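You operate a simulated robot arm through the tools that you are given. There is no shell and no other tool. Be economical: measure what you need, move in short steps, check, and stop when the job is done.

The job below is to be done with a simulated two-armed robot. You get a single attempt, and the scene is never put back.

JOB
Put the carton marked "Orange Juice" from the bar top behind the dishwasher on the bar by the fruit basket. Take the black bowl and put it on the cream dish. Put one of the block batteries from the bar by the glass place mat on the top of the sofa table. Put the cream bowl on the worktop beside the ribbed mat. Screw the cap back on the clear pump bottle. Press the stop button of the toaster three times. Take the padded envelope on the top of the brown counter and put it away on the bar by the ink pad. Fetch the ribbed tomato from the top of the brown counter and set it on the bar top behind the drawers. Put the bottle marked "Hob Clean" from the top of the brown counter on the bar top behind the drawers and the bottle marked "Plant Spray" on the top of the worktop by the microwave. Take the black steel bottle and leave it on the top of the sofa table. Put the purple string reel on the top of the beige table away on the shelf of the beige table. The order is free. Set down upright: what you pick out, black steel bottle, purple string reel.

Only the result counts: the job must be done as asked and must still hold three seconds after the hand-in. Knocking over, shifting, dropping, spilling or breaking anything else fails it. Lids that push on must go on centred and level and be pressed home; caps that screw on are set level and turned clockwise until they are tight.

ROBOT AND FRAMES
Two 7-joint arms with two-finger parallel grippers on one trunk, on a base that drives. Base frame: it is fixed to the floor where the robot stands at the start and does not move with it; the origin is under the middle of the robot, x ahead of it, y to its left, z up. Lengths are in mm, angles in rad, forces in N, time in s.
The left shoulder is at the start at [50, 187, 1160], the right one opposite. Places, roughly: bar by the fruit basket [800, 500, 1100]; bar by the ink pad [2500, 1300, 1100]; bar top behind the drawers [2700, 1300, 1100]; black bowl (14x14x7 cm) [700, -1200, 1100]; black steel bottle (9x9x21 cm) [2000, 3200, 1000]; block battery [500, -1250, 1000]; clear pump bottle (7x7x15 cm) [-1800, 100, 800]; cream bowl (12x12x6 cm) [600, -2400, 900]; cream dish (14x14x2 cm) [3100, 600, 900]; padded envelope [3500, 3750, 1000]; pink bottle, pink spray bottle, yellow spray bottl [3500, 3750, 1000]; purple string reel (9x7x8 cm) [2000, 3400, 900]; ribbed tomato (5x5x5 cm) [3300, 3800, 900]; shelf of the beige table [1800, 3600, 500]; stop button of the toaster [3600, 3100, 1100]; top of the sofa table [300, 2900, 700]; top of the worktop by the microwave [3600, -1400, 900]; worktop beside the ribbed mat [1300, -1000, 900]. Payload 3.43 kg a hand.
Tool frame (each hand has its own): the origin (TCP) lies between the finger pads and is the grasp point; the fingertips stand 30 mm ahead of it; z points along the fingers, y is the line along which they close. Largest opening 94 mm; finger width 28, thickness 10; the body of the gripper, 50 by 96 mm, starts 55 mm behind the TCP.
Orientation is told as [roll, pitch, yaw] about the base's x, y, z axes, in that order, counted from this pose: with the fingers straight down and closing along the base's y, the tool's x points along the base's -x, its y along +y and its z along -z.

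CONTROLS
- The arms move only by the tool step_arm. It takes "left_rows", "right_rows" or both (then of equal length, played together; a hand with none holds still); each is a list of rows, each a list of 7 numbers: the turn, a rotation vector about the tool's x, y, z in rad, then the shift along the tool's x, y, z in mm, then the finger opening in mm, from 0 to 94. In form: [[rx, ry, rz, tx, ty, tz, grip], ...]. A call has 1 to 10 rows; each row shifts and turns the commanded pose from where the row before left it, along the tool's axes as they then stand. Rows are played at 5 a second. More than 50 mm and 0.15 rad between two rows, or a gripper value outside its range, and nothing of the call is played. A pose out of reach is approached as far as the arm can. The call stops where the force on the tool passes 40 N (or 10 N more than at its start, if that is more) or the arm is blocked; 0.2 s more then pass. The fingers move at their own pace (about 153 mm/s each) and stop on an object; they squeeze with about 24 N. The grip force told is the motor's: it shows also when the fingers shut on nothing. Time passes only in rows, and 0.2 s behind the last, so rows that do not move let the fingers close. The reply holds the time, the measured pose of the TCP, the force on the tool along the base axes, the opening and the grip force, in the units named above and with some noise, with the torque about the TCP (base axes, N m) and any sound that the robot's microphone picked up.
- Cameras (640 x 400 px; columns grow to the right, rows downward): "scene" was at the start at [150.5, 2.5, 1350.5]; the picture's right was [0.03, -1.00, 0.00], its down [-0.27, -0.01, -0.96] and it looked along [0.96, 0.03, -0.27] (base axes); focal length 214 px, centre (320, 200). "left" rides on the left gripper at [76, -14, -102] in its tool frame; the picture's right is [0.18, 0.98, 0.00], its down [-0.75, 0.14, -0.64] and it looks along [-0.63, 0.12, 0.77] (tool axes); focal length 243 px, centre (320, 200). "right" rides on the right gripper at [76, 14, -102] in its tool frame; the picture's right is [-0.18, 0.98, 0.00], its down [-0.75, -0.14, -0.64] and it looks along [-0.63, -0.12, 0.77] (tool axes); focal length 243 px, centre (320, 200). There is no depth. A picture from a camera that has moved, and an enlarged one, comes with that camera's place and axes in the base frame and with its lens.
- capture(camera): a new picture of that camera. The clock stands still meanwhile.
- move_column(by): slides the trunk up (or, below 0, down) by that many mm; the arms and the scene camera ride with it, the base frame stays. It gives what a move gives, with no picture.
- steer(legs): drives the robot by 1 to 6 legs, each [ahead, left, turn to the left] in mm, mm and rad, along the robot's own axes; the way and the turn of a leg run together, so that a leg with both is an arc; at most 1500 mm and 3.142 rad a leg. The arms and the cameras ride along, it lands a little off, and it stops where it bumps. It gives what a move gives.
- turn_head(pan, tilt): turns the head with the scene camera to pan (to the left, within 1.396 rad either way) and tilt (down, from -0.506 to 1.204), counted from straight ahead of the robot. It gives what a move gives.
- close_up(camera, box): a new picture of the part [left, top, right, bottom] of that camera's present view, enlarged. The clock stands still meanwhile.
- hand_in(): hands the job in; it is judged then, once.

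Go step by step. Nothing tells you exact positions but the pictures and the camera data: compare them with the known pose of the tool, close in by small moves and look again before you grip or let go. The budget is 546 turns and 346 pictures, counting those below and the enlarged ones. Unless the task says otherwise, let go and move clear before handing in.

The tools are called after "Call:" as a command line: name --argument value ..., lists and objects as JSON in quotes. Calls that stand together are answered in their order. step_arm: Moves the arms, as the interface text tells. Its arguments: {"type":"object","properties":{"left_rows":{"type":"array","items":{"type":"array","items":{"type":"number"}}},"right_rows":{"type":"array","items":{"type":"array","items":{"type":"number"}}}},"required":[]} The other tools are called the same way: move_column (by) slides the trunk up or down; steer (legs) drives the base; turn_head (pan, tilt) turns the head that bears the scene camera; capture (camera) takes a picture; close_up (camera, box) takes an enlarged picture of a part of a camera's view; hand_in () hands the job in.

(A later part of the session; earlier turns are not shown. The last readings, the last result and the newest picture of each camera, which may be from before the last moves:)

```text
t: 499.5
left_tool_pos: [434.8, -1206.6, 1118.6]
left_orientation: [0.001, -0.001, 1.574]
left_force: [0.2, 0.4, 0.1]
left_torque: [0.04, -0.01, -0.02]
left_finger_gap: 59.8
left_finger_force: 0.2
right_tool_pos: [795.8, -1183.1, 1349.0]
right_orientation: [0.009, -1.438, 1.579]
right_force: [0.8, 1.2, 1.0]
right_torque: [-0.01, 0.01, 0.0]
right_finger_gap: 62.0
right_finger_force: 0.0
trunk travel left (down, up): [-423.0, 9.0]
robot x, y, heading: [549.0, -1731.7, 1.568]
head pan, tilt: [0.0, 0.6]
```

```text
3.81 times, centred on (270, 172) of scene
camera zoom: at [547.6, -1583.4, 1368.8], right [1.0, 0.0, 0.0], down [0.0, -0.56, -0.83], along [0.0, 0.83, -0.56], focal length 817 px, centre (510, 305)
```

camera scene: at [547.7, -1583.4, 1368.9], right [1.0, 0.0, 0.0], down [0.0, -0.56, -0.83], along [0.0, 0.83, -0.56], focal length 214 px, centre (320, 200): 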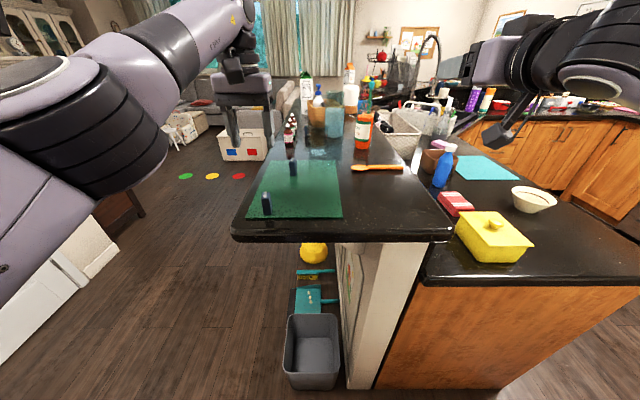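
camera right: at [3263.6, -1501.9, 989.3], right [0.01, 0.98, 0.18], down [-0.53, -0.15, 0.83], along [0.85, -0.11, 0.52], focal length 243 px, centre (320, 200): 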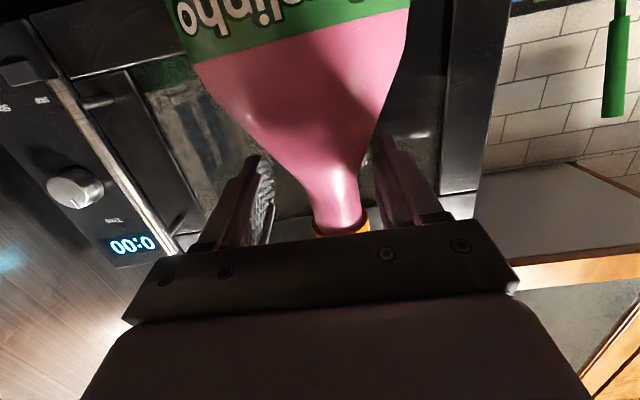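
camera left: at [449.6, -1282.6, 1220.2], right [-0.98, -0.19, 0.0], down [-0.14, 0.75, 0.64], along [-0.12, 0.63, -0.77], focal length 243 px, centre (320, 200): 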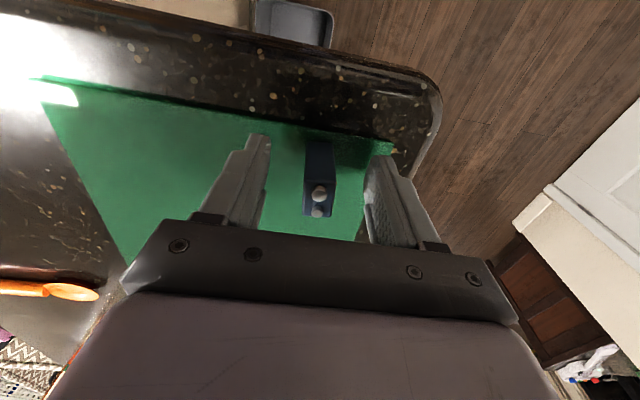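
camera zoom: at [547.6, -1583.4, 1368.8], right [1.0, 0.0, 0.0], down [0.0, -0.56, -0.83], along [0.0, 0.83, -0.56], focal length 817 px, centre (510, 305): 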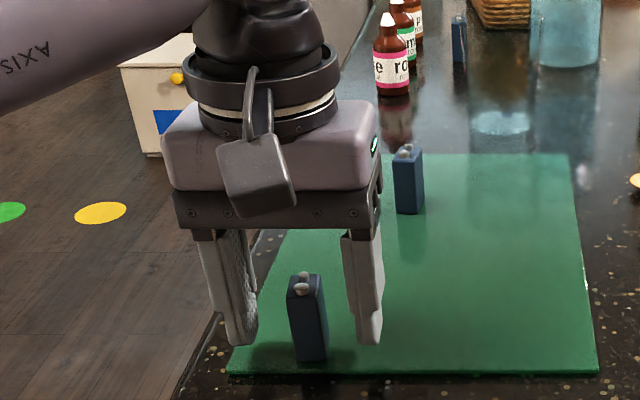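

Call:
step_arm --left_rows '[[0, 0, 0, 3, 0, 0, 40], [0, 0, 0, 0, 0, 0, 8], [0, 0, 0, 0, 0, 0, 8], [0, 0, 0, 0, 0, 0, 8], [0, 0, 0, 0, 0, -25, 8], [0, 0, 0, 0, 0, -45, 8]]'

Call:
close_up --camera "scene" --box '[200, 90, 340, 225]'

```text
t: 500.9
left_tool_pos: [432.5, -1210.0, 1190.4]
left_orientation: [0.003, -0.002, 1.575]
left_force: [0.1, -0.9, -1.4]
left_torque: [0.02, 0.04, 0.03]
left_finger_gap: 20.8
left_finger_force: 23.9
right_tool_pos: [796.1, -1183.4, 1349.1]
right_orientation: [0.012, -1.439, 1.577]
right_force: [-0.3, 0.4, 0.3]
right_torque: [0.01, 0.05, 0.0]
right_finger_gap: 62.2
right_finger_force: 0.0
trunk travel left (down, up): [-423.0, 9.0]
robot x, y, heading: [549.8, -1728.9, 1.565]
head pan, tilt: [0.0, 0.6]
```

```text
2.96 times, centred on (270, 158) of scene
camera zoom: at [547.9, -1583.8, 1368.8], right [1.0, 0.0, 0.0], down [0.0, -0.56, -0.83], along [0.0, 0.83, -0.56], focal length 636 px, centre (468, 326)
```

zoom: 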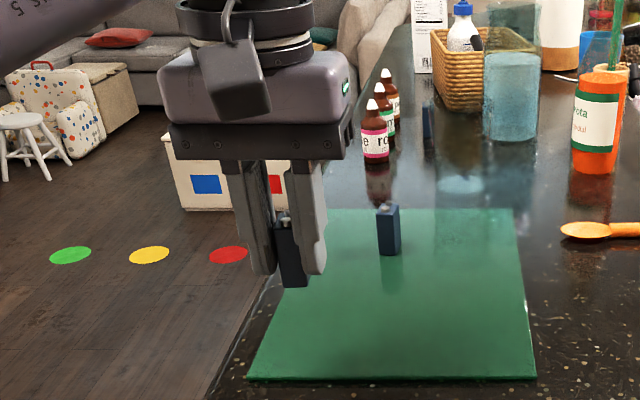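

Battery held. I'll carry it back around to the sofa table.

Call:
steer --legs '[[0, 960, 0], [1250, 0, 0], [1180, 0, 0], [560, -480, 0], [800, -900, 0], [0, 0, 1.575]]'

Call:
turn_head --pan 0.0 --tilt 0.6

Call:
capture --camera "scene"

```text
t: 530.5
left_tool_pos: [519.4, 1875.4, 1187.8]
left_orientation: [0.004, -0.001, -3.073]
left_force: [0.5, 0.5, -0.6]
left_torque: [0.01, -0.01, 0.02]
left_finger_gap: 20.9
left_finger_force: 24.3
right_tool_pos: [468.5, 2236.8, 1349.7]
right_orientation: [0.009, -1.44, -3.068]
right_force: [0.2, -0.3, 0.5]
right_torque: [0.0, 0.0, 0.01]
right_finger_gap: 62.2
right_finger_force: 0.1
trunk travel left (down, up): [-423.0, 9.0]
robot x, y, heading: [1031.9, 2028.4, -3.08]
head pan, tilt: [0.0, 0.6]
```

```text
t: 531.0
left_tool_pos: [520.3, 1876.5, 1189.3]
left_orientation: [0.003, -0.001, -3.072]
left_force: [1.1, 0.2, -1.1]
left_torque: [-0.02, -0.02, 0.01]
left_finger_gap: 21.1
left_finger_force: 24.6
right_tool_pos: [468.8, 2237.1, 1347.9]
right_orientation: [0.009, -1.437, -3.07]
right_force: [-0.4, -0.5, 0.3]
right_torque: [0.02, -0.03, -0.01]
right_finger_gap: 61.8
right_finger_force: 0.1
trunk travel left (down, up): [-423.0, 9.0]
robot x, y, heading: [1029.9, 2024.3, -3.08]
head pan, tilt: [0.0, 0.6]
```

```text
136 pictures are left
camera scene: at [883.0, 2016.6, 1368.8], right [-0.06, 1.0, 0.0], down [0.56, 0.03, -0.83], along [-0.82, -0.05, -0.56], focal length 214 px, centre (320, 200)
```

scene: 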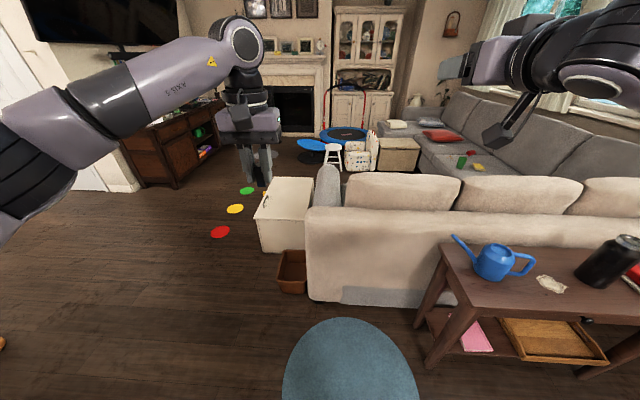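

Call:
steer --legs '[[0, 0, -0.06], [60, -839, 0]]'

Call:
move_column --by -250

Call:
capture --camera "scene"

Call:
capture --camera "left"

```text
t: 536.1
left_tool_pos: [453.1, 2772.9, 1189.0]
left_orientation: [0.001, -0.003, 3.138]
left_force: [-0.8, -0.4, -0.9]
left_torque: [-0.02, 0.01, -0.01]
left_finger_gap: 20.7
left_finger_force: 24.3
right_tool_pos: [429.6, 3138.3, 1348.3]
right_orientation: [0.011, -1.437, 3.14]
right_force: [0.3, 0.2, -0.3]
right_torque: [0.0, -0.03, 0.01]
right_finger_gap: 62.0
right_finger_force: 0.0
trunk travel left (down, up): [-423.0, 9.0]
robot x, y, heading: [973.7, 2885.0, 3.129]
head pan, tilt: [0.0, 0.6]
```

```text
t: 538.6
left_tool_pos: [453.4, 2774.1, 939.3]
left_orientation: [0.002, -0.002, 3.138]
left_force: [-0.1, 0.8, -1.1]
left_torque: [-0.01, -0.01, 0.0]
left_finger_gap: 20.8
left_finger_force: 24.5
right_tool_pos: [429.0, 3137.0, 1099.3]
right_orientation: [0.009, -1.437, -3.142]
right_force: [-1.6, 0.1, 0.2]
right_torque: [-0.04, 0.01, -0.02]
right_finger_gap: 62.1
right_finger_force: 0.2
trunk travel left (down, up): [-173.0, 259.0]
robot x, y, heading: [973.9, 2884.7, 3.133]
head pan, tilt: [0.0, 0.6]
```

```text
135 pictures are left
camera scene: at [826.8, 2888.0, 1118.9], right [0.01, 1.0, 0.0], down [0.56, -0.01, -0.83], along [-0.83, 0.01, -0.56], focal length 214 px, centre (320, 200)
```

scene: 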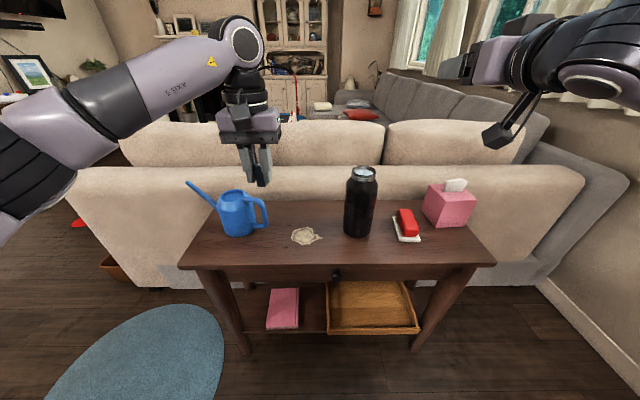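

```text
134 pictures are left
camera left: at [530.1, 2788.3, 1040.8], right [0.18, -0.98, 0.0], down [-0.75, -0.14, 0.64], along [-0.63, -0.12, -0.77], focal length 243 px, centre (320, 200)
```

left: 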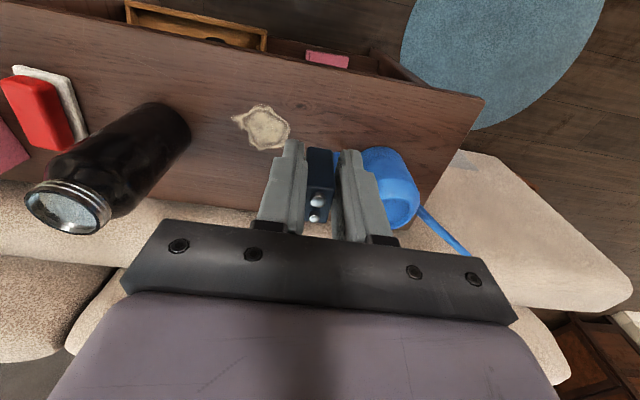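

Call:
step_arm --left_rows '[[0, 0, 0, -41, 14, 0, 8], [0, 0, 0, 0, 0, 45, 8], [0, 0, 0, 0, 0, 45, 8], [0, 0, 0, 0, 0, 45, 8], [0, 0, 0, 0, 0, 45, 8], [0, 0, 0, 0, 0, 20, 8], [0, 0, 0, 0, 0, 0, 8]]'

Call:
capture --camera "left"

Call:
close_up --camera "scene" --box '[200, 170, 360, 290]'

```text
t: 540.2
left_tool_pos: [413.0, 2760.4, 740.1]
left_orientation: [0.001, -0.004, 3.138]
left_force: [0.4, -1.1, -1.0]
left_torque: [-0.02, 0.01, 0.02]
left_finger_gap: 20.9
left_finger_force: 23.6
right_tool_pos: [429.0, 3136.5, 1099.7]
right_orientation: [0.008, -1.44, -3.142]
right_force: [0.0, 0.9, 0.5]
right_torque: [-0.03, -0.04, 0.02]
right_finger_gap: 62.0
right_finger_force: 0.1
trunk travel left (down, up): [-173.0, 259.0]
robot x, y, heading: [974.8, 2888.1, 3.128]
head pan, tilt: [0.0, 0.6]
```

```text
133 pictures are left
camera left: at [489.4, 2774.8, 841.0], right [0.18, -0.98, 0.0], down [-0.75, -0.14, 0.64], along [-0.63, -0.12, -0.77], focal length 243 px, centre (320, 200)
```

left: 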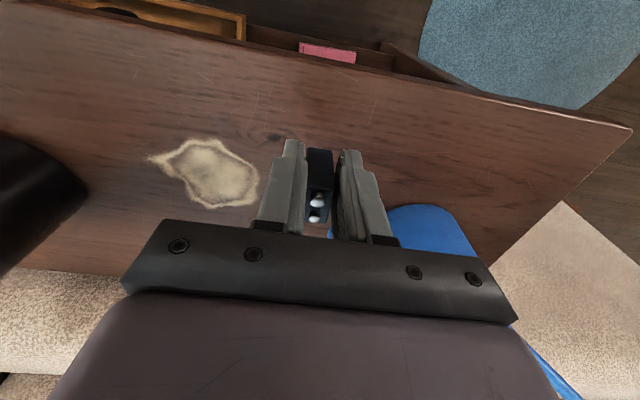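

```text
3.33 times, centred on (280, 230) of scene
camera zoom: at [826.7, 2888.0, 1118.8], right [0.01, 1.0, 0.0], down [0.56, -0.01, -0.83], along [-0.82, 0.01, -0.56], focal length 715 px, centre (453, 100)
```

zoom: 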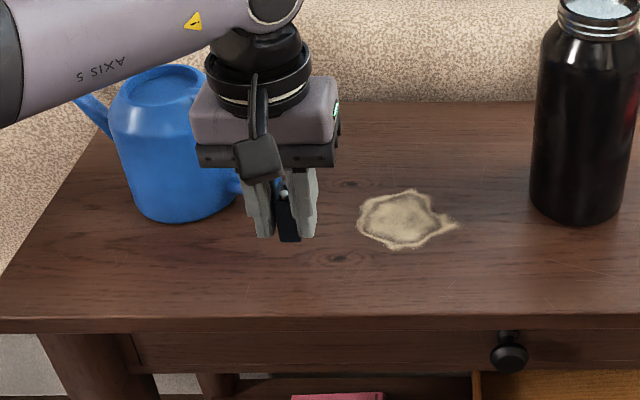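

Call:
step_arm --left_rows '[[0, 0, 0, 0, 0, 20, 8], [0, 0, 0, 0, 0, 12, 8], [0, 0, 0, 0, 0, 0, 8]]'

Call:
step_arm --left_rows '[[0, 0, 0, 0, 0, 3, 8], [0, 0, 0, 0, 0, 0, 8]]'

Call:
step_arm --left_rows '[[0, 0, 0, 0, 0, 3, 8], [0, 0, 0, 0, 0, 0, 8]]'

Call:
step_arm --left_rows '[[0, 0, 0, 0, 0, 3, 8], [0, 0, 0, 0, 0, 0, 8]]'

```text
t: 541.0
left_tool_pos: [413.7, 2761.4, 706.8]
left_orientation: [0.002, -0.002, 3.14]
left_force: [0.5, 0.1, 0.1]
left_torque: [0.0, -0.02, -0.01]
left_finger_gap: 21.0
left_finger_force: 24.1
right_tool_pos: [430.2, 3137.4, 1099.1]
right_orientation: [0.009, -1.437, -3.14]
right_force: [0.4, -0.2, -1.1]
right_torque: [-0.01, -0.01, -0.01]
right_finger_gap: 62.2
right_finger_force: 0.0
trunk travel left (down, up): [-173.0, 259.0]
robot x, y, heading: [976.4, 2889.4, 3.13]
head pan, tilt: [0.0, 0.6]
```

```text
t: 541.6
left_tool_pos: [413.5, 2762.2, 703.1]
left_orientation: [0.001, -0.001, 3.138]
left_force: [-0.2, 0.0, -0.8]
left_torque: [-0.04, 0.01, 0.01]
left_finger_gap: 20.9
left_finger_force: 24.4
right_tool_pos: [428.4, 3137.3, 1098.9]
right_orientation: [0.007, -1.438, -3.142]
right_force: [0.1, 0.3, -0.1]
right_torque: [-0.02, -0.02, 0.0]
right_finger_gap: 62.1
right_finger_force: 0.1
trunk travel left (down, up): [-173.0, 259.0]
robot x, y, heading: [973.9, 2886.4, 3.131]
head pan, tilt: [0.0, 0.6]
```

```text
t: 542.2
left_tool_pos: [413.0, 2761.8, 702.2]
left_orientation: [0.004, -0.001, 3.138]
left_force: [0.8, -0.4, 3.1]
left_torque: [0.06, -0.02, 0.04]
left_finger_gap: 21.0
left_finger_force: 24.1
right_tool_pos: [429.6, 3138.7, 1098.6]
right_orientation: [0.01, -1.438, -3.141]
right_force: [0.0, -0.2, -0.9]
right_torque: [-0.02, 0.02, 0.02]
right_finger_gap: 62.0
right_finger_force: 0.0
trunk travel left (down, up): [-173.0, 259.0]
robot x, y, heading: [975.4, 2890.5, 3.129]
head pan, tilt: [0.0, 0.6]
```

```text
t: 542.8
left_tool_pos: [413.6, 2760.5, 701.7]
left_orientation: [0.001, -0.007, 3.138]
left_force: [0.2, 0.6, 20.5]
left_torque: [0.01, 0.1, -0.01]
left_finger_gap: 20.8
left_finger_force: 24.5
right_tool_pos: [430.0, 3137.5, 1101.1]
right_orientation: [0.012, -1.44, 3.138]
right_force: [0.6, -1.0, -0.6]
right_torque: [0.01, 0.02, 0.0]
right_finger_gap: 62.1
right_finger_force: 0.1
trunk travel left (down, up): [-173.0, 259.0]
robot x, y, heading: [973.4, 2887.9, 3.134]
head pan, tilt: [0.0, 0.6]
```

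Standing on the table. Ease, open gently, and rise.

Call:
step_arm --left_rows '[[0, 0, 0, 0, 0, -2.5, 8], [0, 0, 0, 0, 0, 0, 30], [0, 0, 0, 0, 0, 0, 40], [0, 0, 0, 0, 0, -30, 40], [0, 0, 0, 0, 0, -45, 40], [0, 0, 0, 0, 0, -45, 40], [0, 0, 0, 0, 0, -45, 40]]'

Call:
capture --camera "scene"

```text
t: 544.4
left_tool_pos: [414.9, 2760.3, 863.1]
left_orientation: [0.004, 0.0, 3.139]
left_force: [0.5, 0.2, -1.4]
left_torque: [-0.05, 0.01, 0.03]
left_finger_gap: 39.9
left_finger_force: 0.0
right_tool_pos: [429.7, 3138.1, 1098.8]
right_orientation: [0.011, -1.438, 3.144]
right_force: [-0.8, -0.3, -0.4]
right_torque: [0.02, 0.0, -0.02]
right_finger_gap: 62.2
right_finger_force: 0.0
trunk travel left (down, up): [-173.0, 259.0]
robot x, y, heading: [975.6, 2886.0, 3.132]
head pan, tilt: [0.0, 0.6]
```

```text
131 pictures are left
camera scene: at [826.8, 2888.1, 1118.8], right [0.01, 1.0, 0.0], down [0.56, -0.01, -0.83], along [-0.83, 0.01, -0.56], focal length 214 px, centre (320, 200)
```

scene: 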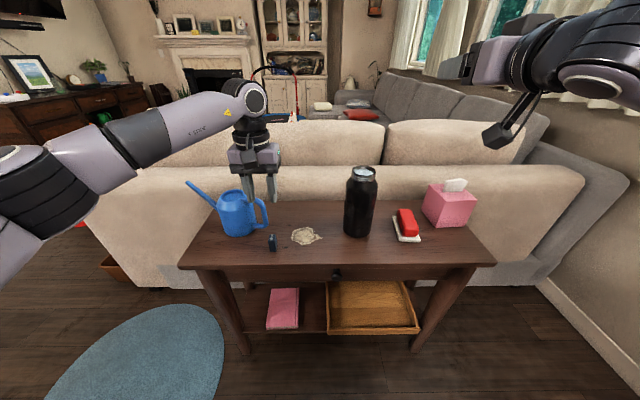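

Battery stands on the sofa table. Last job: the pump bottle near [-1800, 100]. Driving there facing -x.

Call:
move_column --by 250

Call:
steer --legs '[[-150, 0, 0], [0, 830, 0], [960, 850, 0], [450, 700, 0]]'

Call:
turn_head --pan 0.1 --tilt 0.4

Call:
capture --camera "scene"

```text
t: 547.0
left_tool_pos: [415.0, 2759.2, 1112.0]
left_orientation: [0.003, 0.001, 3.139]
left_force: [-0.1, 0.3, -0.7]
left_torque: [0.01, 0.01, -0.02]
left_finger_gap: 40.0
left_finger_force: 0.1
right_tool_pos: [429.6, 3137.1, 1348.4]
right_orientation: [0.009, -1.438, -3.141]
right_force: [0.0, 0.0, 0.7]
right_torque: [0.02, 0.0, 0.01]
right_finger_gap: 62.0
right_finger_force: 0.0
trunk travel left (down, up): [-423.0, 9.0]
robot x, y, heading: [973.9, 2884.4, 3.135]
head pan, tilt: [0.0, 0.6]
```

```text
t: 562.5
left_tool_pos: [-885.8, 402.2, 1112.8]
left_orientation: [0.002, -0.002, 3.138]
left_force: [0.1, 0.9, 0.7]
left_torque: [0.0, -0.03, 0.0]
left_finger_gap: 39.7
left_finger_force: 0.1
right_tool_pos: [-870.1, 778.4, 1349.2]
right_orientation: [0.009, -1.438, -3.139]
right_force: [-1.4, 0.0, -0.8]
right_torque: [0.01, -0.02, 0.01]
right_finger_gap: 62.0
right_finger_force: 0.1
trunk travel left (down, up): [-423.0, 9.0]
robot x, y, heading: [-328.1, 526.4, 3.134]
head pan, tilt: [0.0, 0.6]
```

```text
t: 563.3
left_tool_pos: [-884.0, 401.3, 1113.3]
left_orientation: [0.002, -0.001, 3.138]
left_force: [0.3, -0.3, -0.3]
left_torque: [0.02, 0.02, 0.02]
left_finger_gap: 40.0
left_finger_force: 0.0
right_tool_pos: [-869.6, 778.9, 1348.9]
right_orientation: [0.01, -1.439, 3.141]
right_force: [-0.4, 0.3, 0.6]
right_torque: [-0.03, 0.0, 0.02]
right_finger_gap: 62.1
right_finger_force: 0.1
trunk travel left (down, up): [-423.0, 9.0]
robot x, y, heading: [-321.8, 526.2, 3.124]
head pan, tilt: [0.099, 0.4]
```

```text
130 pictures are left
camera scene: at [-476.1, 519.9, 1387.0], right [-0.09, 1.0, 0.0], down [0.39, 0.03, -0.92], along [-0.92, -0.08, -0.39], focal length 214 px, centre (320, 200)
```

scene: 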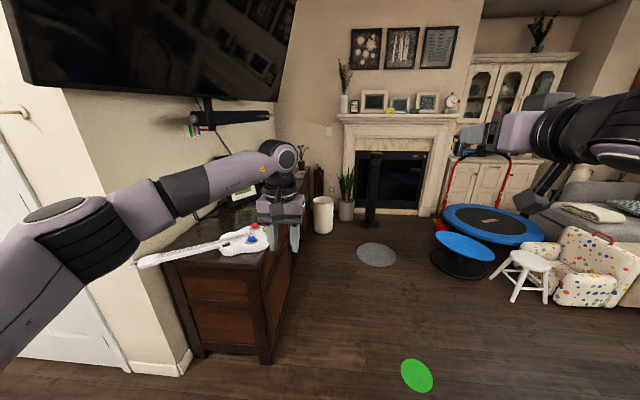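

The console's front runs along y of about 144, facing +y. I'll go in front of it and face -y.

Call:
steer --legs '[[1350, -330, 0], [0, 0, 1.575]]'

Call:
turn_head --pan 0.0 --tilt 0.6

Call:
capture --camera "scene"

```text
t: 573.9
left_tool_pos: [-1489.7, 302.7, 1113.4]
left_orientation: [0.002, -0.002, -1.539]
left_force: [-0.2, -0.1, 0.5]
left_torque: [-0.01, -0.01, -0.01]
left_finger_gap: 40.2
left_finger_force: 0.0
right_tool_pos: [-1868.2, 305.7, 1348.9]
right_orientation: [0.009, -1.438, -1.537]
right_force: [0.0, -1.1, 1.4]
right_torque: [-0.03, -0.01, 0.0]
right_finger_gap: 62.0
right_finger_force: 0.0
trunk travel left (down, up): [-423.0, 9.0]
robot x, y, heading: [-1639.3, 858.5, -1.549]
head pan, tilt: [0.099, 0.4]
```

```text
t: 574.6
left_tool_pos: [-1490.8, 302.8, 1113.0]
left_orientation: [0.002, -0.002, -1.539]
left_force: [0.3, 0.3, -0.1]
left_torque: [0.01, -0.01, 0.02]
left_finger_gap: 40.0
left_finger_force: 0.0
right_tool_pos: [-1867.9, 304.6, 1349.4]
right_orientation: [0.008, -1.44, -1.536]
right_force: [0.9, 0.4, 0.5]
right_torque: [-0.01, -0.02, 0.03]
right_finger_gap: 62.2
right_finger_force: 0.0
trunk travel left (down, up): [-423.0, 9.0]
robot x, y, heading: [-1635.3, 855.6, -1.551]
head pan, tilt: [0.0, 0.6]
```

```text
129 pictures are left
camera scene: at [-1634.0, 711.5, 1368.9], right [-1.0, -0.02, 0.0], down [-0.01, 0.56, -0.83], along [0.02, -0.83, -0.56], focal length 214 px, centre (320, 200)
```

scene: 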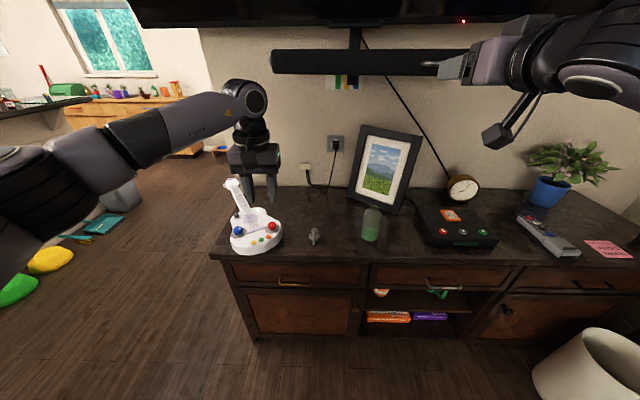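

Call:
close_up --camera "scene" --box '[280, 185, 420, 265]'

```text
4.57 times, centred on (350, 225) of scene
camera zoom: at [-1634.0, 711.5, 1368.9], right [-1.0, -0.02, 0.0], down [-0.01, 0.56, -0.83], along [0.02, -0.83, -0.56], focal length 980 px, centre (183, 86)
```

zoom: 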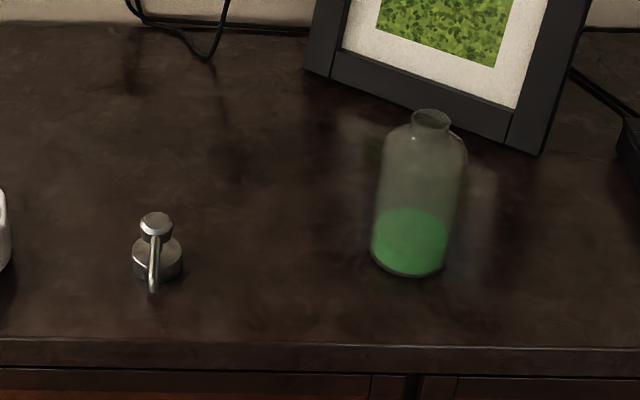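

The pump cap stands at about [-1596, 94] and the open bottle at about [-1817, 82]. Plan: right hand holds the bottle, left hand picks up the cap and screws it on. Moving in to measure.

Call:
steer --legs '[[0, 0, -0.02], [180, -145, 0]]'

Call:
move_column --by -180

Call:
capture --camera "left"

Call:
capture --camera "scene"

```text
t: 576.7
left_tool_pos: [-1648.8, 118.5, 1113.2]
left_orientation: [0.004, 0.0, -1.559]
left_force: [-0.3, -1.5, -0.7]
left_torque: [0.01, -0.01, 0.02]
left_finger_gap: 40.1
left_finger_force: 0.1
right_tool_pos: [-2026.5, 126.5, 1348.2]
right_orientation: [0.013, -1.436, -1.56]
right_force: [-0.4, 0.0, 0.4]
right_torque: [-0.01, -0.05, -0.01]
right_finger_gap: 61.7
right_finger_force: 0.1
trunk travel left (down, up): [-423.0, 9.0]
robot x, y, heading: [-1783.4, 675.5, -1.569]
head pan, tilt: [0.0, 0.6]
```

```text
t: 578.7
left_tool_pos: [-1648.8, 119.7, 934.1]
left_orientation: [0.002, -0.002, -1.561]
left_force: [0.0, -0.7, -0.5]
left_torque: [0.01, 0.03, 0.04]
left_finger_gap: 40.0
left_finger_force: 0.1
right_tool_pos: [-2026.2, 128.9, 1169.3]
right_orientation: [0.008, -1.436, -1.557]
right_force: [0.2, 0.7, 0.8]
right_torque: [0.03, -0.03, 0.0]
right_finger_gap: 62.0
right_finger_force: 0.1
trunk travel left (down, up): [-243.0, 189.0]
robot x, y, heading: [-1780.7, 677.4, -1.572]
head pan, tilt: [0.0, 0.6]
```

```text
127 pictures are left
camera left: at [-1663.6, 194.9, 1034.9], right [0.98, 0.19, 0.0], down [0.15, -0.75, 0.64], along [0.13, -0.63, -0.77], focal length 243 px, centre (320, 200)
```

left: 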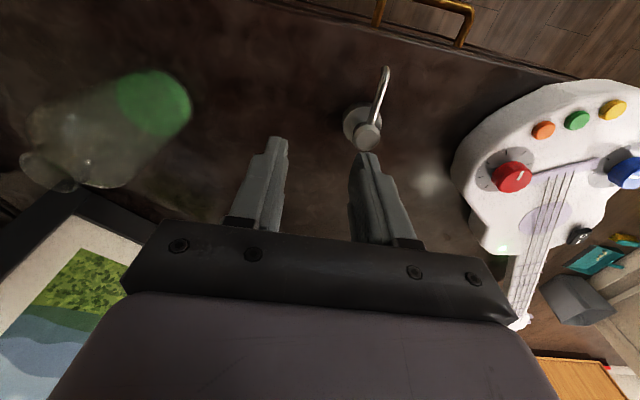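

```text
126 pictures are left
camera scene: at [-1783.7, 530.4, 1188.9], right [-1.0, 0.0, 0.0], down [0.0, 0.56, -0.83], along [0.0, -0.83, -0.56], focal length 214 px, centre (320, 200)
```

scene: 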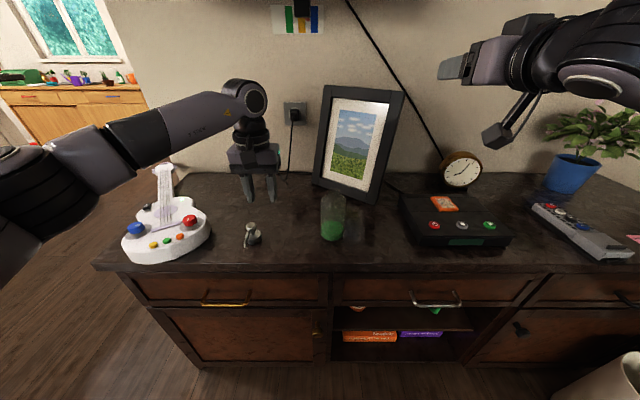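

Call:
close_up --camera "left" --box '[320, 50, 420, 160]'

Call:
close_up --camera "scene" --box '[230, 180, 370, 260]'

```text
3.64 times, centred on (370, 105) of left
camera zoom: at [-1663.6, 194.9, 1034.9], right [0.98, 0.19, 0.0], down [0.15, -0.75, 0.64], along [0.13, -0.63, -0.77], focal length 882 px, centre (138, 546)
```

zoom: 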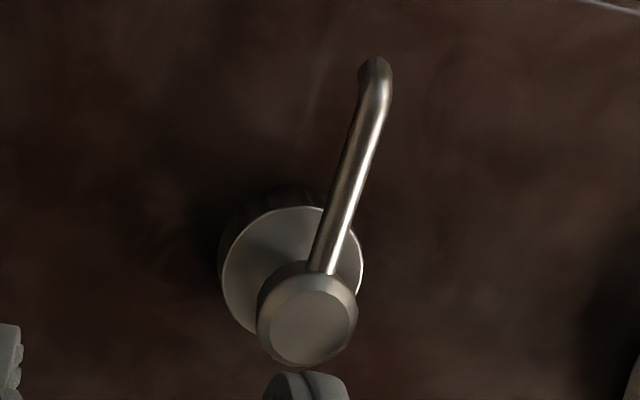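

```text
4.57 times, centred on (300, 220) of scene
camera zoom: at [-1783.7, 530.4, 1188.9], right [-1.0, 0.0, 0.0], down [0.0, 0.56, -0.83], along [0.0, -0.83, -0.56], focal length 980 px, centre (411, 109)
```

zoom: 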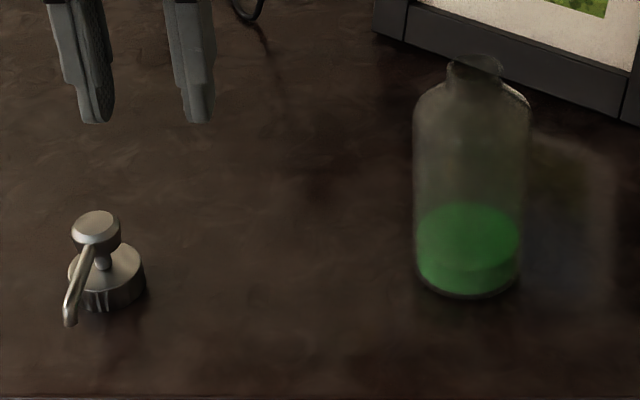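

Measurements put the console top near z 748, the cap at [-1594, 89] and the bottle at [-1820, 71]. I'll move the base so both hands reach both spots, then prepare the right hand for holding the bottle.

Call:
steer --legs '[[67, -49, 0]]'

Call:
step_arm --right_rows '[[0, 0.13, 0, 20, -20, -40, 94], [0, 0.13, 0, 20, -20, -40, 94], [0, 0.13, 0, 20, 0, -40, 94], [0, 0, 0, 30, 0, 0, 94], [0, 0, 0, 30, 0, 0, 94], [0, 0, 0, 30, 0, 0, 94], [0, 0, 0, 0, 0, 0, 94]]'

Call:
capture --camera "right"

Call:
capture --camera "scene"

```text
t: 579.8
left_tool_pos: [-1698.7, 51.9, 932.9]
left_orientation: [0.002, 0.001, -1.558]
left_force: [0.2, -0.4, -0.1]
left_torque: [0.02, -0.03, 0.0]
left_finger_gap: 40.2
left_finger_force: 0.0
right_tool_pos: [-2076.7, 62.4, 1170.1]
right_orientation: [0.011, -1.438, -1.559]
right_force: [-0.3, -0.6, -0.8]
right_torque: [-0.01, 0.0, -0.03]
right_finger_gap: 62.1
right_finger_force: 0.0
trunk travel left (down, up): [-243.0, 189.0]
robot x, y, heading: [-1835.1, 612.2, -1.566]
head pan, tilt: [0.0, 0.6]
```

```text
t: 581.4
left_tool_pos: [-1698.9, 51.6, 933.1]
left_orientation: [0.0, 0.0, -1.559]
left_force: [-0.2, 0.4, 0.1]
left_torque: [0.01, -0.01, 0.0]
left_finger_gap: 39.9
left_finger_force: 0.0
right_tool_pos: [-2121.9, 229.9, 1068.8]
right_orientation: [0.001, -1.047, -1.551]
right_force: [0.0, 0.2, -0.1]
right_torque: [0.0, 0.01, -0.02]
right_finger_gap: 94.1
right_finger_force: 0.1
right hand out of reach, approached as far as the arm can: row 6
trunk travel left (down, up): [-243.0, 189.0]
robot x, y, heading: [-1835.3, 610.7, -1.57]
head pan, tilt: [0.0, 0.6]
```

```text
123 pictures are left
camera right: at [-2111.3, 356.9, 1055.2], right [0.98, -0.07, 0.16], down [-0.15, 0.18, 0.97], along [-0.1, -0.98, 0.16], focal length 243 px, centre (320, 200)
```

right: 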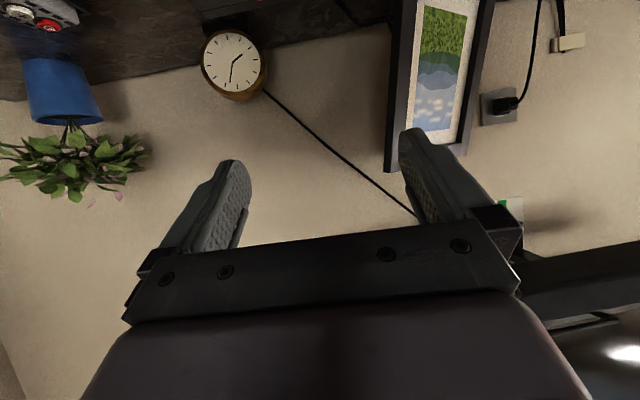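

```text
122 pictures are left
camera scene: at [-1833.9, 464.1, 1188.9], right [-1.0, 0.0, 0.0], down [0.0, 0.56, -0.83], along [0.0, -0.83, -0.56], focal length 214 px, centre (320, 200)
```

scene: 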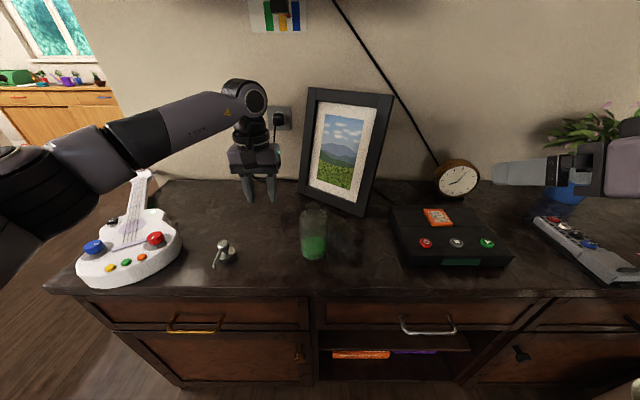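

Call:
step_arm --left_rows '[[0, 0, 0, 0, 0, -30, 40], [0, 0, 0, 0, 0, -30, 40], [0, 0, 0, 0, 0, -30, 40], [0, 0, 0, 0, 0, 0, 40], [0, 0, 0, 0, 0, 0, 40], [0, 0, 0, 0, 0, 0, 40], [0, 0, 0, 0, 0, 0, 40], [0, 0, 0, 0, 0, 0, 40]]' --right_rows '[[-0.108, 0, -0.0625, 0, 20, 0, 94], [-0.108, 0, -0.0625, 0, 20, 0, 94], [-0.108, 0, -0.0625, 0, 20, 0, 94], [-0.108, 0, -0.0625, 0, 20, 0, 94], [0, 0, 0, 35, 20, 20, 94], [0, 0, 0, 35, 20, 20, 94], [0, 0, 0, 35, 20, 20, 94], [0, 0, 0, 0, 0, 0, 94]]'

Call:
move_column --by -130

Call:
capture --camera "right"

Call:
capture --camera "scene"

```text
t: 583.2
left_tool_pos: [-1697.5, 53.6, 1024.1]
left_orientation: [0.003, 0.0, -1.558]
left_force: [0.2, -0.2, 0.6]
left_torque: [-0.02, 0.0, 0.0]
left_finger_gap: 40.0
left_finger_force: 0.2
right_tool_pos: [-2001.8, 203.7, 983.0]
right_orientation: [0.003, -1.047, -1.048]
right_force: [-0.2, 0.2, 0.7]
right_torque: [-0.02, -0.02, -0.02]
right_finger_gap: 93.7
right_finger_force: 0.0
right hand out of reach, approached as far as the arm can: row 5, 6, 7
trunk travel left (down, up): [-243.0, 189.0]
robot x, y, heading: [-1836.4, 608.2, -1.57]
head pan, tilt: [0.0, 0.6]
```

```text
t: 584.8
left_tool_pos: [-1696.7, 53.4, 895.0]
left_orientation: [0.002, -0.001, -1.559]
left_force: [-0.2, -0.5, 0.3]
left_torque: [0.01, 0.01, 0.0]
left_finger_gap: 39.9
left_finger_force: 0.0
right_tool_pos: [-2002.1, 203.1, 853.8]
right_orientation: [0.003, -1.049, -1.049]
right_force: [-0.1, 0.5, 0.0]
right_torque: [0.01, -0.02, -0.02]
right_finger_gap: 93.8
right_finger_force: 0.0
trunk travel left (down, up): [-113.0, 319.0]
robot x, y, heading: [-1834.7, 610.9, -1.571]
head pan, tilt: [0.0, 0.6]
```

```text
121 pictures are left
camera right: at [-2053.8, 320.9, 838.3], right [0.9, 0.41, 0.16], down [-0.21, 0.08, 0.97], along [0.39, -0.91, 0.16], focal length 243 px, centre (320, 200)
```

right: 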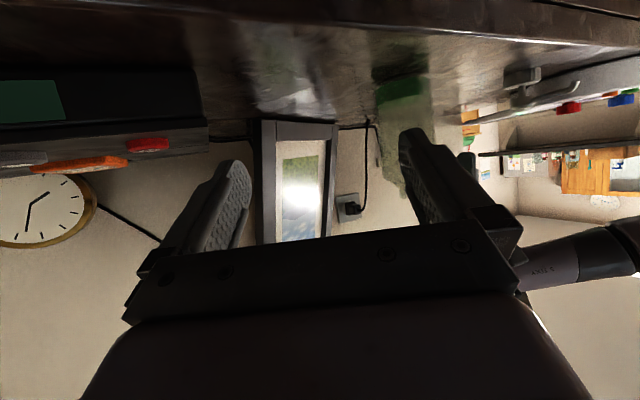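

```text
120 pictures are left
camera scene: at [-1833.9, 464.1, 1058.9], right [-1.0, 0.0, 0.0], down [0.0, 0.56, -0.83], along [0.0, -0.83, -0.56], focal length 214 px, centre (320, 200)
```

scene: 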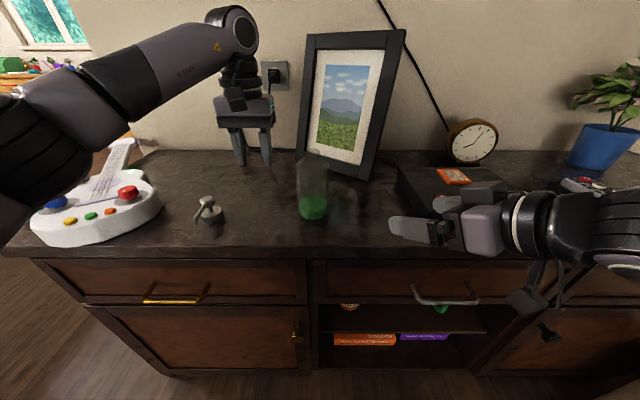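

Call:
step_arm --right_rows '[[0, 0, 0, -3.4, 30, 24, 94], [0, 0, 0, -3.4, 30, 24, 94], [0, 0, 0, -3.4, 30, 24, 94], [0, 0, 0, -3.4, 4, 24, 94], [0, 0, 0, 0, 0, 0, 94]]'

Call:
capture --camera "right"

Call:
close_up --camera "scene" --box '[260, 120, 420, 240]'

```text
t: 586.0
left_tool_pos: [-1697.3, 54.1, 893.5]
left_orientation: [0.002, -0.002, -1.56]
left_force: [0.5, 0.2, -0.2]
left_torque: [0.0, -0.01, -0.01]
left_finger_gap: 39.9
left_finger_force: 0.0
right_tool_pos: [-1874.8, 173.2, 817.1]
right_orientation: [0.0, -1.046, -1.047]
right_force: [-1.0, -0.9, -0.3]
right_torque: [-0.03, 0.01, -0.03]
right_finger_gap: 93.9
right_finger_force: 0.0
trunk travel left (down, up): [-113.0, 319.0]
robot x, y, heading: [-1833.7, 608.3, -1.565]
head pan, tilt: [0.0, 0.6]
```

```text
119 pictures are left
camera right: at [-1926.9, 290.6, 803.2], right [0.9, 0.41, 0.16], down [-0.21, 0.08, 0.97], along [0.39, -0.91, 0.16], focal length 243 px, centre (320, 200)
```

right: 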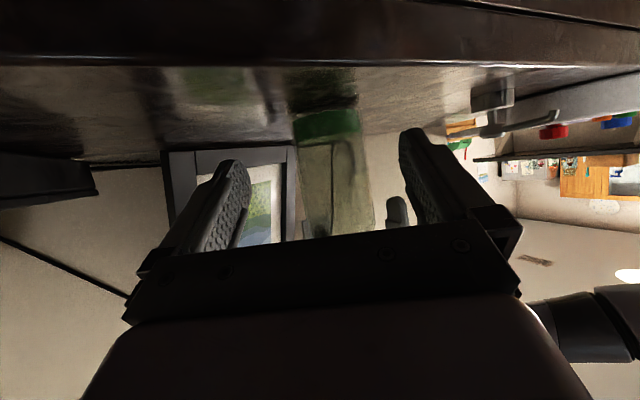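

```text
3.33 times, centred on (340, 180) of scene
camera zoom: at [-1833.8, 464.1, 1058.8], right [-1.0, 0.0, 0.0], down [0.0, 0.56, -0.83], along [0.0, -0.83, -0.56], focal length 715 px, centre (253, 267)
```

zoom: 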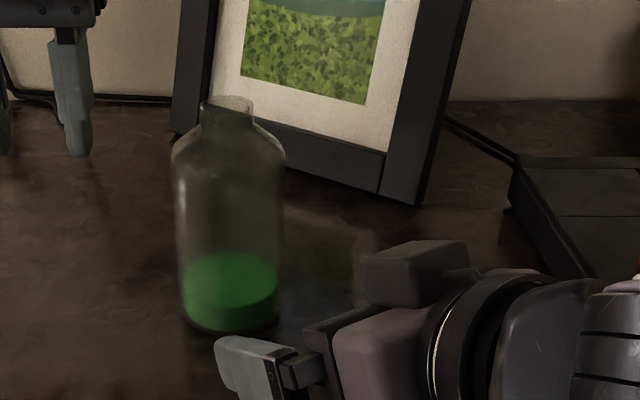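

Call:
step_arm --right_rows '[[0, 0, 0, -17, -1, 35.6, 94], [0, 0, 0, -17, -1, 35.6, 94], [0, 0, 0, -17, -1, 35.6, 94], [0, 0, 0, 0, 0, 0, 94]]'

Call:
capture --camera "right"

Call:
close_up --camera "scene" --box '[260, 120, 420, 240]'

```text
t: 587.0
left_tool_pos: [-1698.0, 53.6, 894.4]
left_orientation: [0.0, -0.002, -1.558]
left_force: [0.0, -0.5, 0.9]
left_torque: [0.0, 0.0, -0.03]
left_finger_gap: 39.9
left_finger_force: 0.0
right_tool_pos: [-1821.3, 68.4, 807.0]
right_orientation: [0.0, -1.049, -1.048]
right_force: [0.4, 1.8, 2.2]
right_torque: [-0.05, -0.05, -0.01]
right_finger_gap: 93.9
right_finger_force: 0.1
trunk travel left (down, up): [-113.0, 319.0]
robot x, y, heading: [-1836.0, 612.4, -1.567]
head pan, tilt: [0.0, 0.6]
```

```text
117 pictures are left
camera right: at [-1872.6, 185.4, 791.5], right [0.9, 0.41, 0.16], down [-0.21, 0.09, 0.97], along [0.39, -0.91, 0.16], focal length 243 px, centre (320, 200)
```

right: 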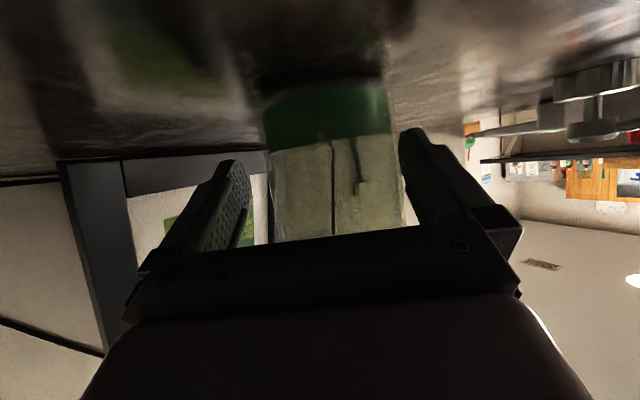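

```text
3.33 times, centred on (340, 180) of scene
camera zoom: at [-1833.9, 464.3, 1058.9], right [-1.0, 0.0, 0.0], down [0.0, 0.56, -0.83], along [0.0, -0.83, -0.56], focal length 715 px, centre (253, 267)
```

zoom: 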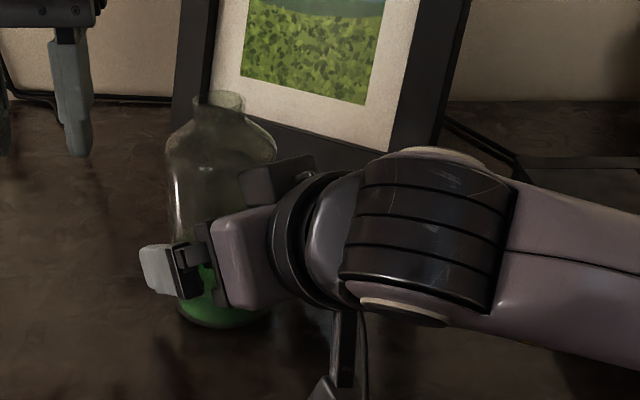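

Bottle between the fingers (palm lightly touching). Closing the right hand on it.

Call:
step_arm --right_rows '[[0, 0, 0, 2, 0, -4, 94], [0, 0, 0, 0, 0, 0, 70], [0, 0, 0, 0, 0, 0, 45], [0, 0, 0, 0, 0, 0, 45], [0, 0, 0, 0, 0, 0, 45]]'

Call:
capture --camera "left"

Call:
close_up --camera "scene" --box '[190, 120, 350, 240]'

```text
t: 588.2
left_tool_pos: [-1697.9, 53.6, 894.5]
left_orientation: [0.002, 0.001, -1.557]
left_force: [-0.3, -0.5, 0.6]
left_torque: [0.04, -0.02, 0.0]
left_finger_gap: 40.2
left_finger_force: 0.1
right_tool_pos: [-1823.0, 72.0, 805.8]
right_orientation: [0.003, -1.047, -1.048]
right_force: [0.0, -0.9, 0.2]
right_torque: [0.02, 0.02, 0.02]
right_finger_gap: 72.3
right_finger_force: 24.1
trunk travel left (down, up): [-113.0, 319.0]
robot x, y, heading: [-1831.6, 610.0, -1.566]
head pan, tilt: [0.0, 0.6]
```

```text
115 pictures are left
camera left: at [-1713.1, 129.3, 995.9], right [0.98, 0.2, 0.0], down [0.15, -0.75, 0.64], along [0.13, -0.63, -0.77], focal length 243 px, centre (320, 200)
```

left: 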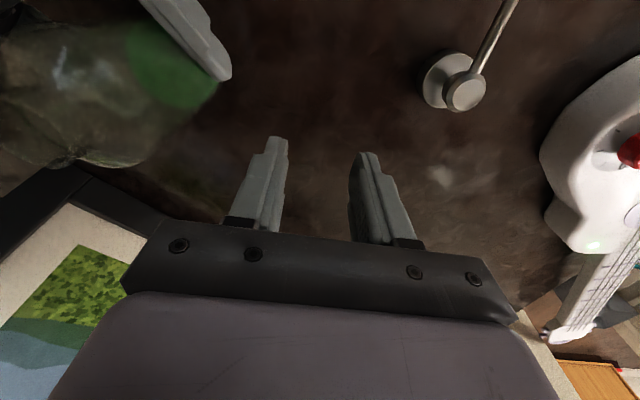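

```text
3.33 times, centred on (270, 180) of scene
camera zoom: at [-1833.9, 464.0, 1058.8], right [-1.0, 0.0, 0.0], down [0.0, 0.57, -0.82], along [0.0, -0.82, -0.57], focal length 715 px, centre (487, 267)
```

zoom: 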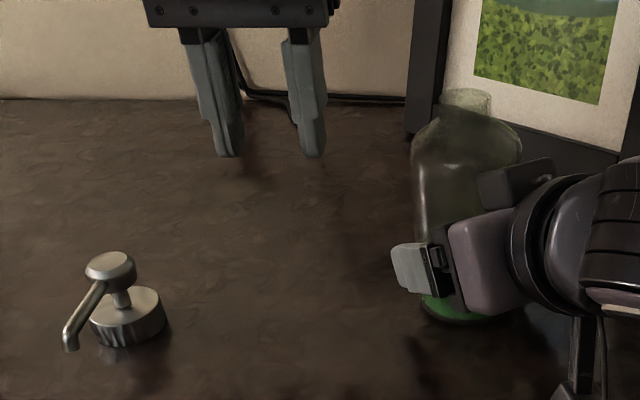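

Right hand holds the bottle firmly (gap 72). Now the left hand moves above the cap and looks.

Call:
step_arm --left_rows '[[0, 0, 0, 10, 40, 0, 84], [0, 0, 0, 10, 40, 0, 84], [0, 0, 0, 10, 32, 0, 84], [0, 0, 0, 0, 0, 0, 84]]'

Call:
capture --camera "left"

Call:
close_up --camera "scene" --box '[170, 110, 290, 240]'

```text
t: 589.2
left_tool_pos: [-1586.0, 85.4, 893.7]
left_orientation: [0.001, 0.0, -1.56]
left_force: [-0.6, 0.8, 0.3]
left_torque: [0.01, 0.01, 0.0]
left_finger_gap: 84.1
left_finger_force: 0.1
right_tool_pos: [-1823.2, 72.8, 805.1]
right_orientation: [0.001, -1.047, -1.049]
right_force: [-0.6, -0.8, 0.2]
right_torque: [0.0, 0.0, -0.01]
right_finger_gap: 72.2
right_finger_force: 24.5
trunk travel left (down, up): [-113.0, 319.0]
robot x, y, heading: [-1833.6, 611.8, -1.564]
head pan, tilt: [0.0, 0.6]
```

```text
113 pictures are left
camera left: at [-1601.7, 161.2, 995.2], right [0.98, 0.2, 0.0], down [0.15, -0.75, 0.64], along [0.13, -0.63, -0.77], focal length 243 px, centre (320, 200)
```

left: 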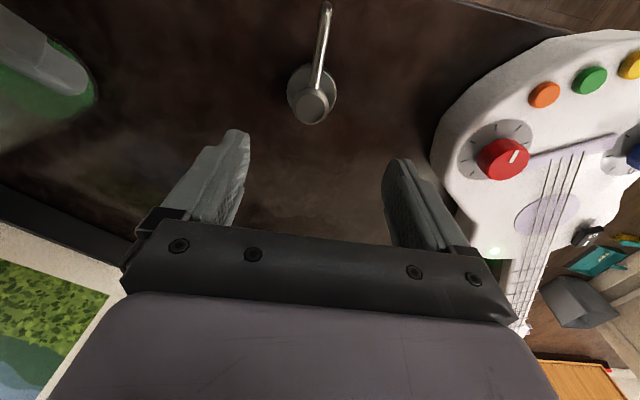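

```text
3.08 times, centred on (230, 175) of scene
camera zoom: at [-1833.9, 464.0, 1058.8], right [-1.0, 0.0, 0.0], down [0.0, 0.57, -0.83], along [0.0, -0.82, -0.57], focal length 660 px, centre (597, 277)
```

zoom: 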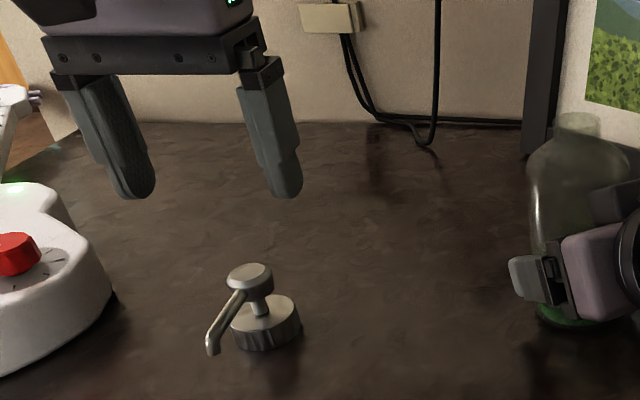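

Consistent fit: console top z about 762, cap at [-1595, 93], its spout pointing roughly +y. Align, pre-turn the wrist counter-clockwise, and descend partway.

Call:
step_arm --left_rows '[[0, 0, 0, 8, -9, 0, 84], [0, 0, -0.12, 0, 0, 0, 84], [0, 0, -0.12, 0, 0, 0, 84], [0, 0, -0.12, 0, 0, 0, 84], [0, 0, 0, 0, 0, 30, 84], [0, 0, 0, 0, 0, 25, 84], [0, 0, 0, 0, 0, 0, 84]]'

Call:
capture --camera "left"

Call:
close_up --camera "scene" --box '[170, 110, 290, 240]'

```text
t: 590.8
left_tool_pos: [-1595.8, 91.0, 840.1]
left_orientation: [0.004, -0.001, -1.198]
left_force: [0.0, -0.5, -0.1]
left_torque: [0.01, -0.01, 0.02]
left_finger_gap: 83.8
left_finger_force: 0.0
right_tool_pos: [-1823.1, 72.9, 806.1]
right_orientation: [0.002, -1.049, -1.049]
right_force: [-0.3, 0.2, -1.0]
right_torque: [0.01, 0.05, -0.02]
right_finger_gap: 71.9
right_finger_force: 24.3
trunk travel left (down, up): [-113.0, 319.0]
robot x, y, heading: [-1833.1, 611.6, -1.568]
head pan, tilt: [0.0, 0.6]
```

```text
111 pictures are left
camera left: at [-1636.6, 157.5, 941.9], right [0.85, 0.53, 0.0], down [0.4, -0.65, 0.64], along [0.34, -0.55, -0.77], focal length 243 px, centre (320, 200)
```

left: 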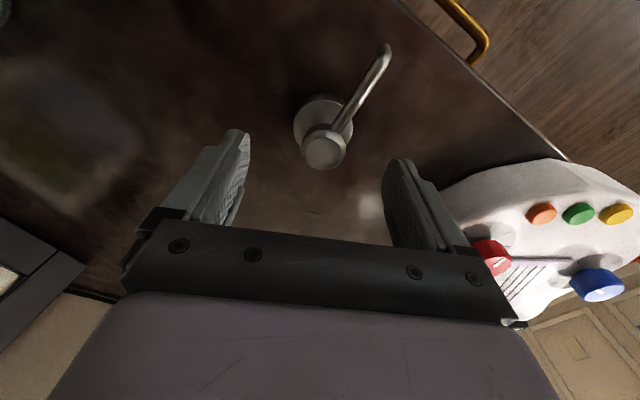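

```text
3.08 times, centred on (230, 175) of scene
camera zoom: at [-1833.9, 463.9, 1058.8], right [-1.0, 0.0, 0.0], down [0.0, 0.57, -0.82], along [0.0, -0.82, -0.57], focal length 660 px, centre (597, 277)
```

zoom: 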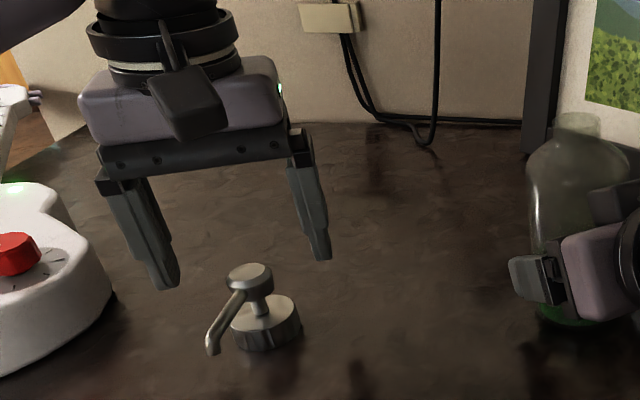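

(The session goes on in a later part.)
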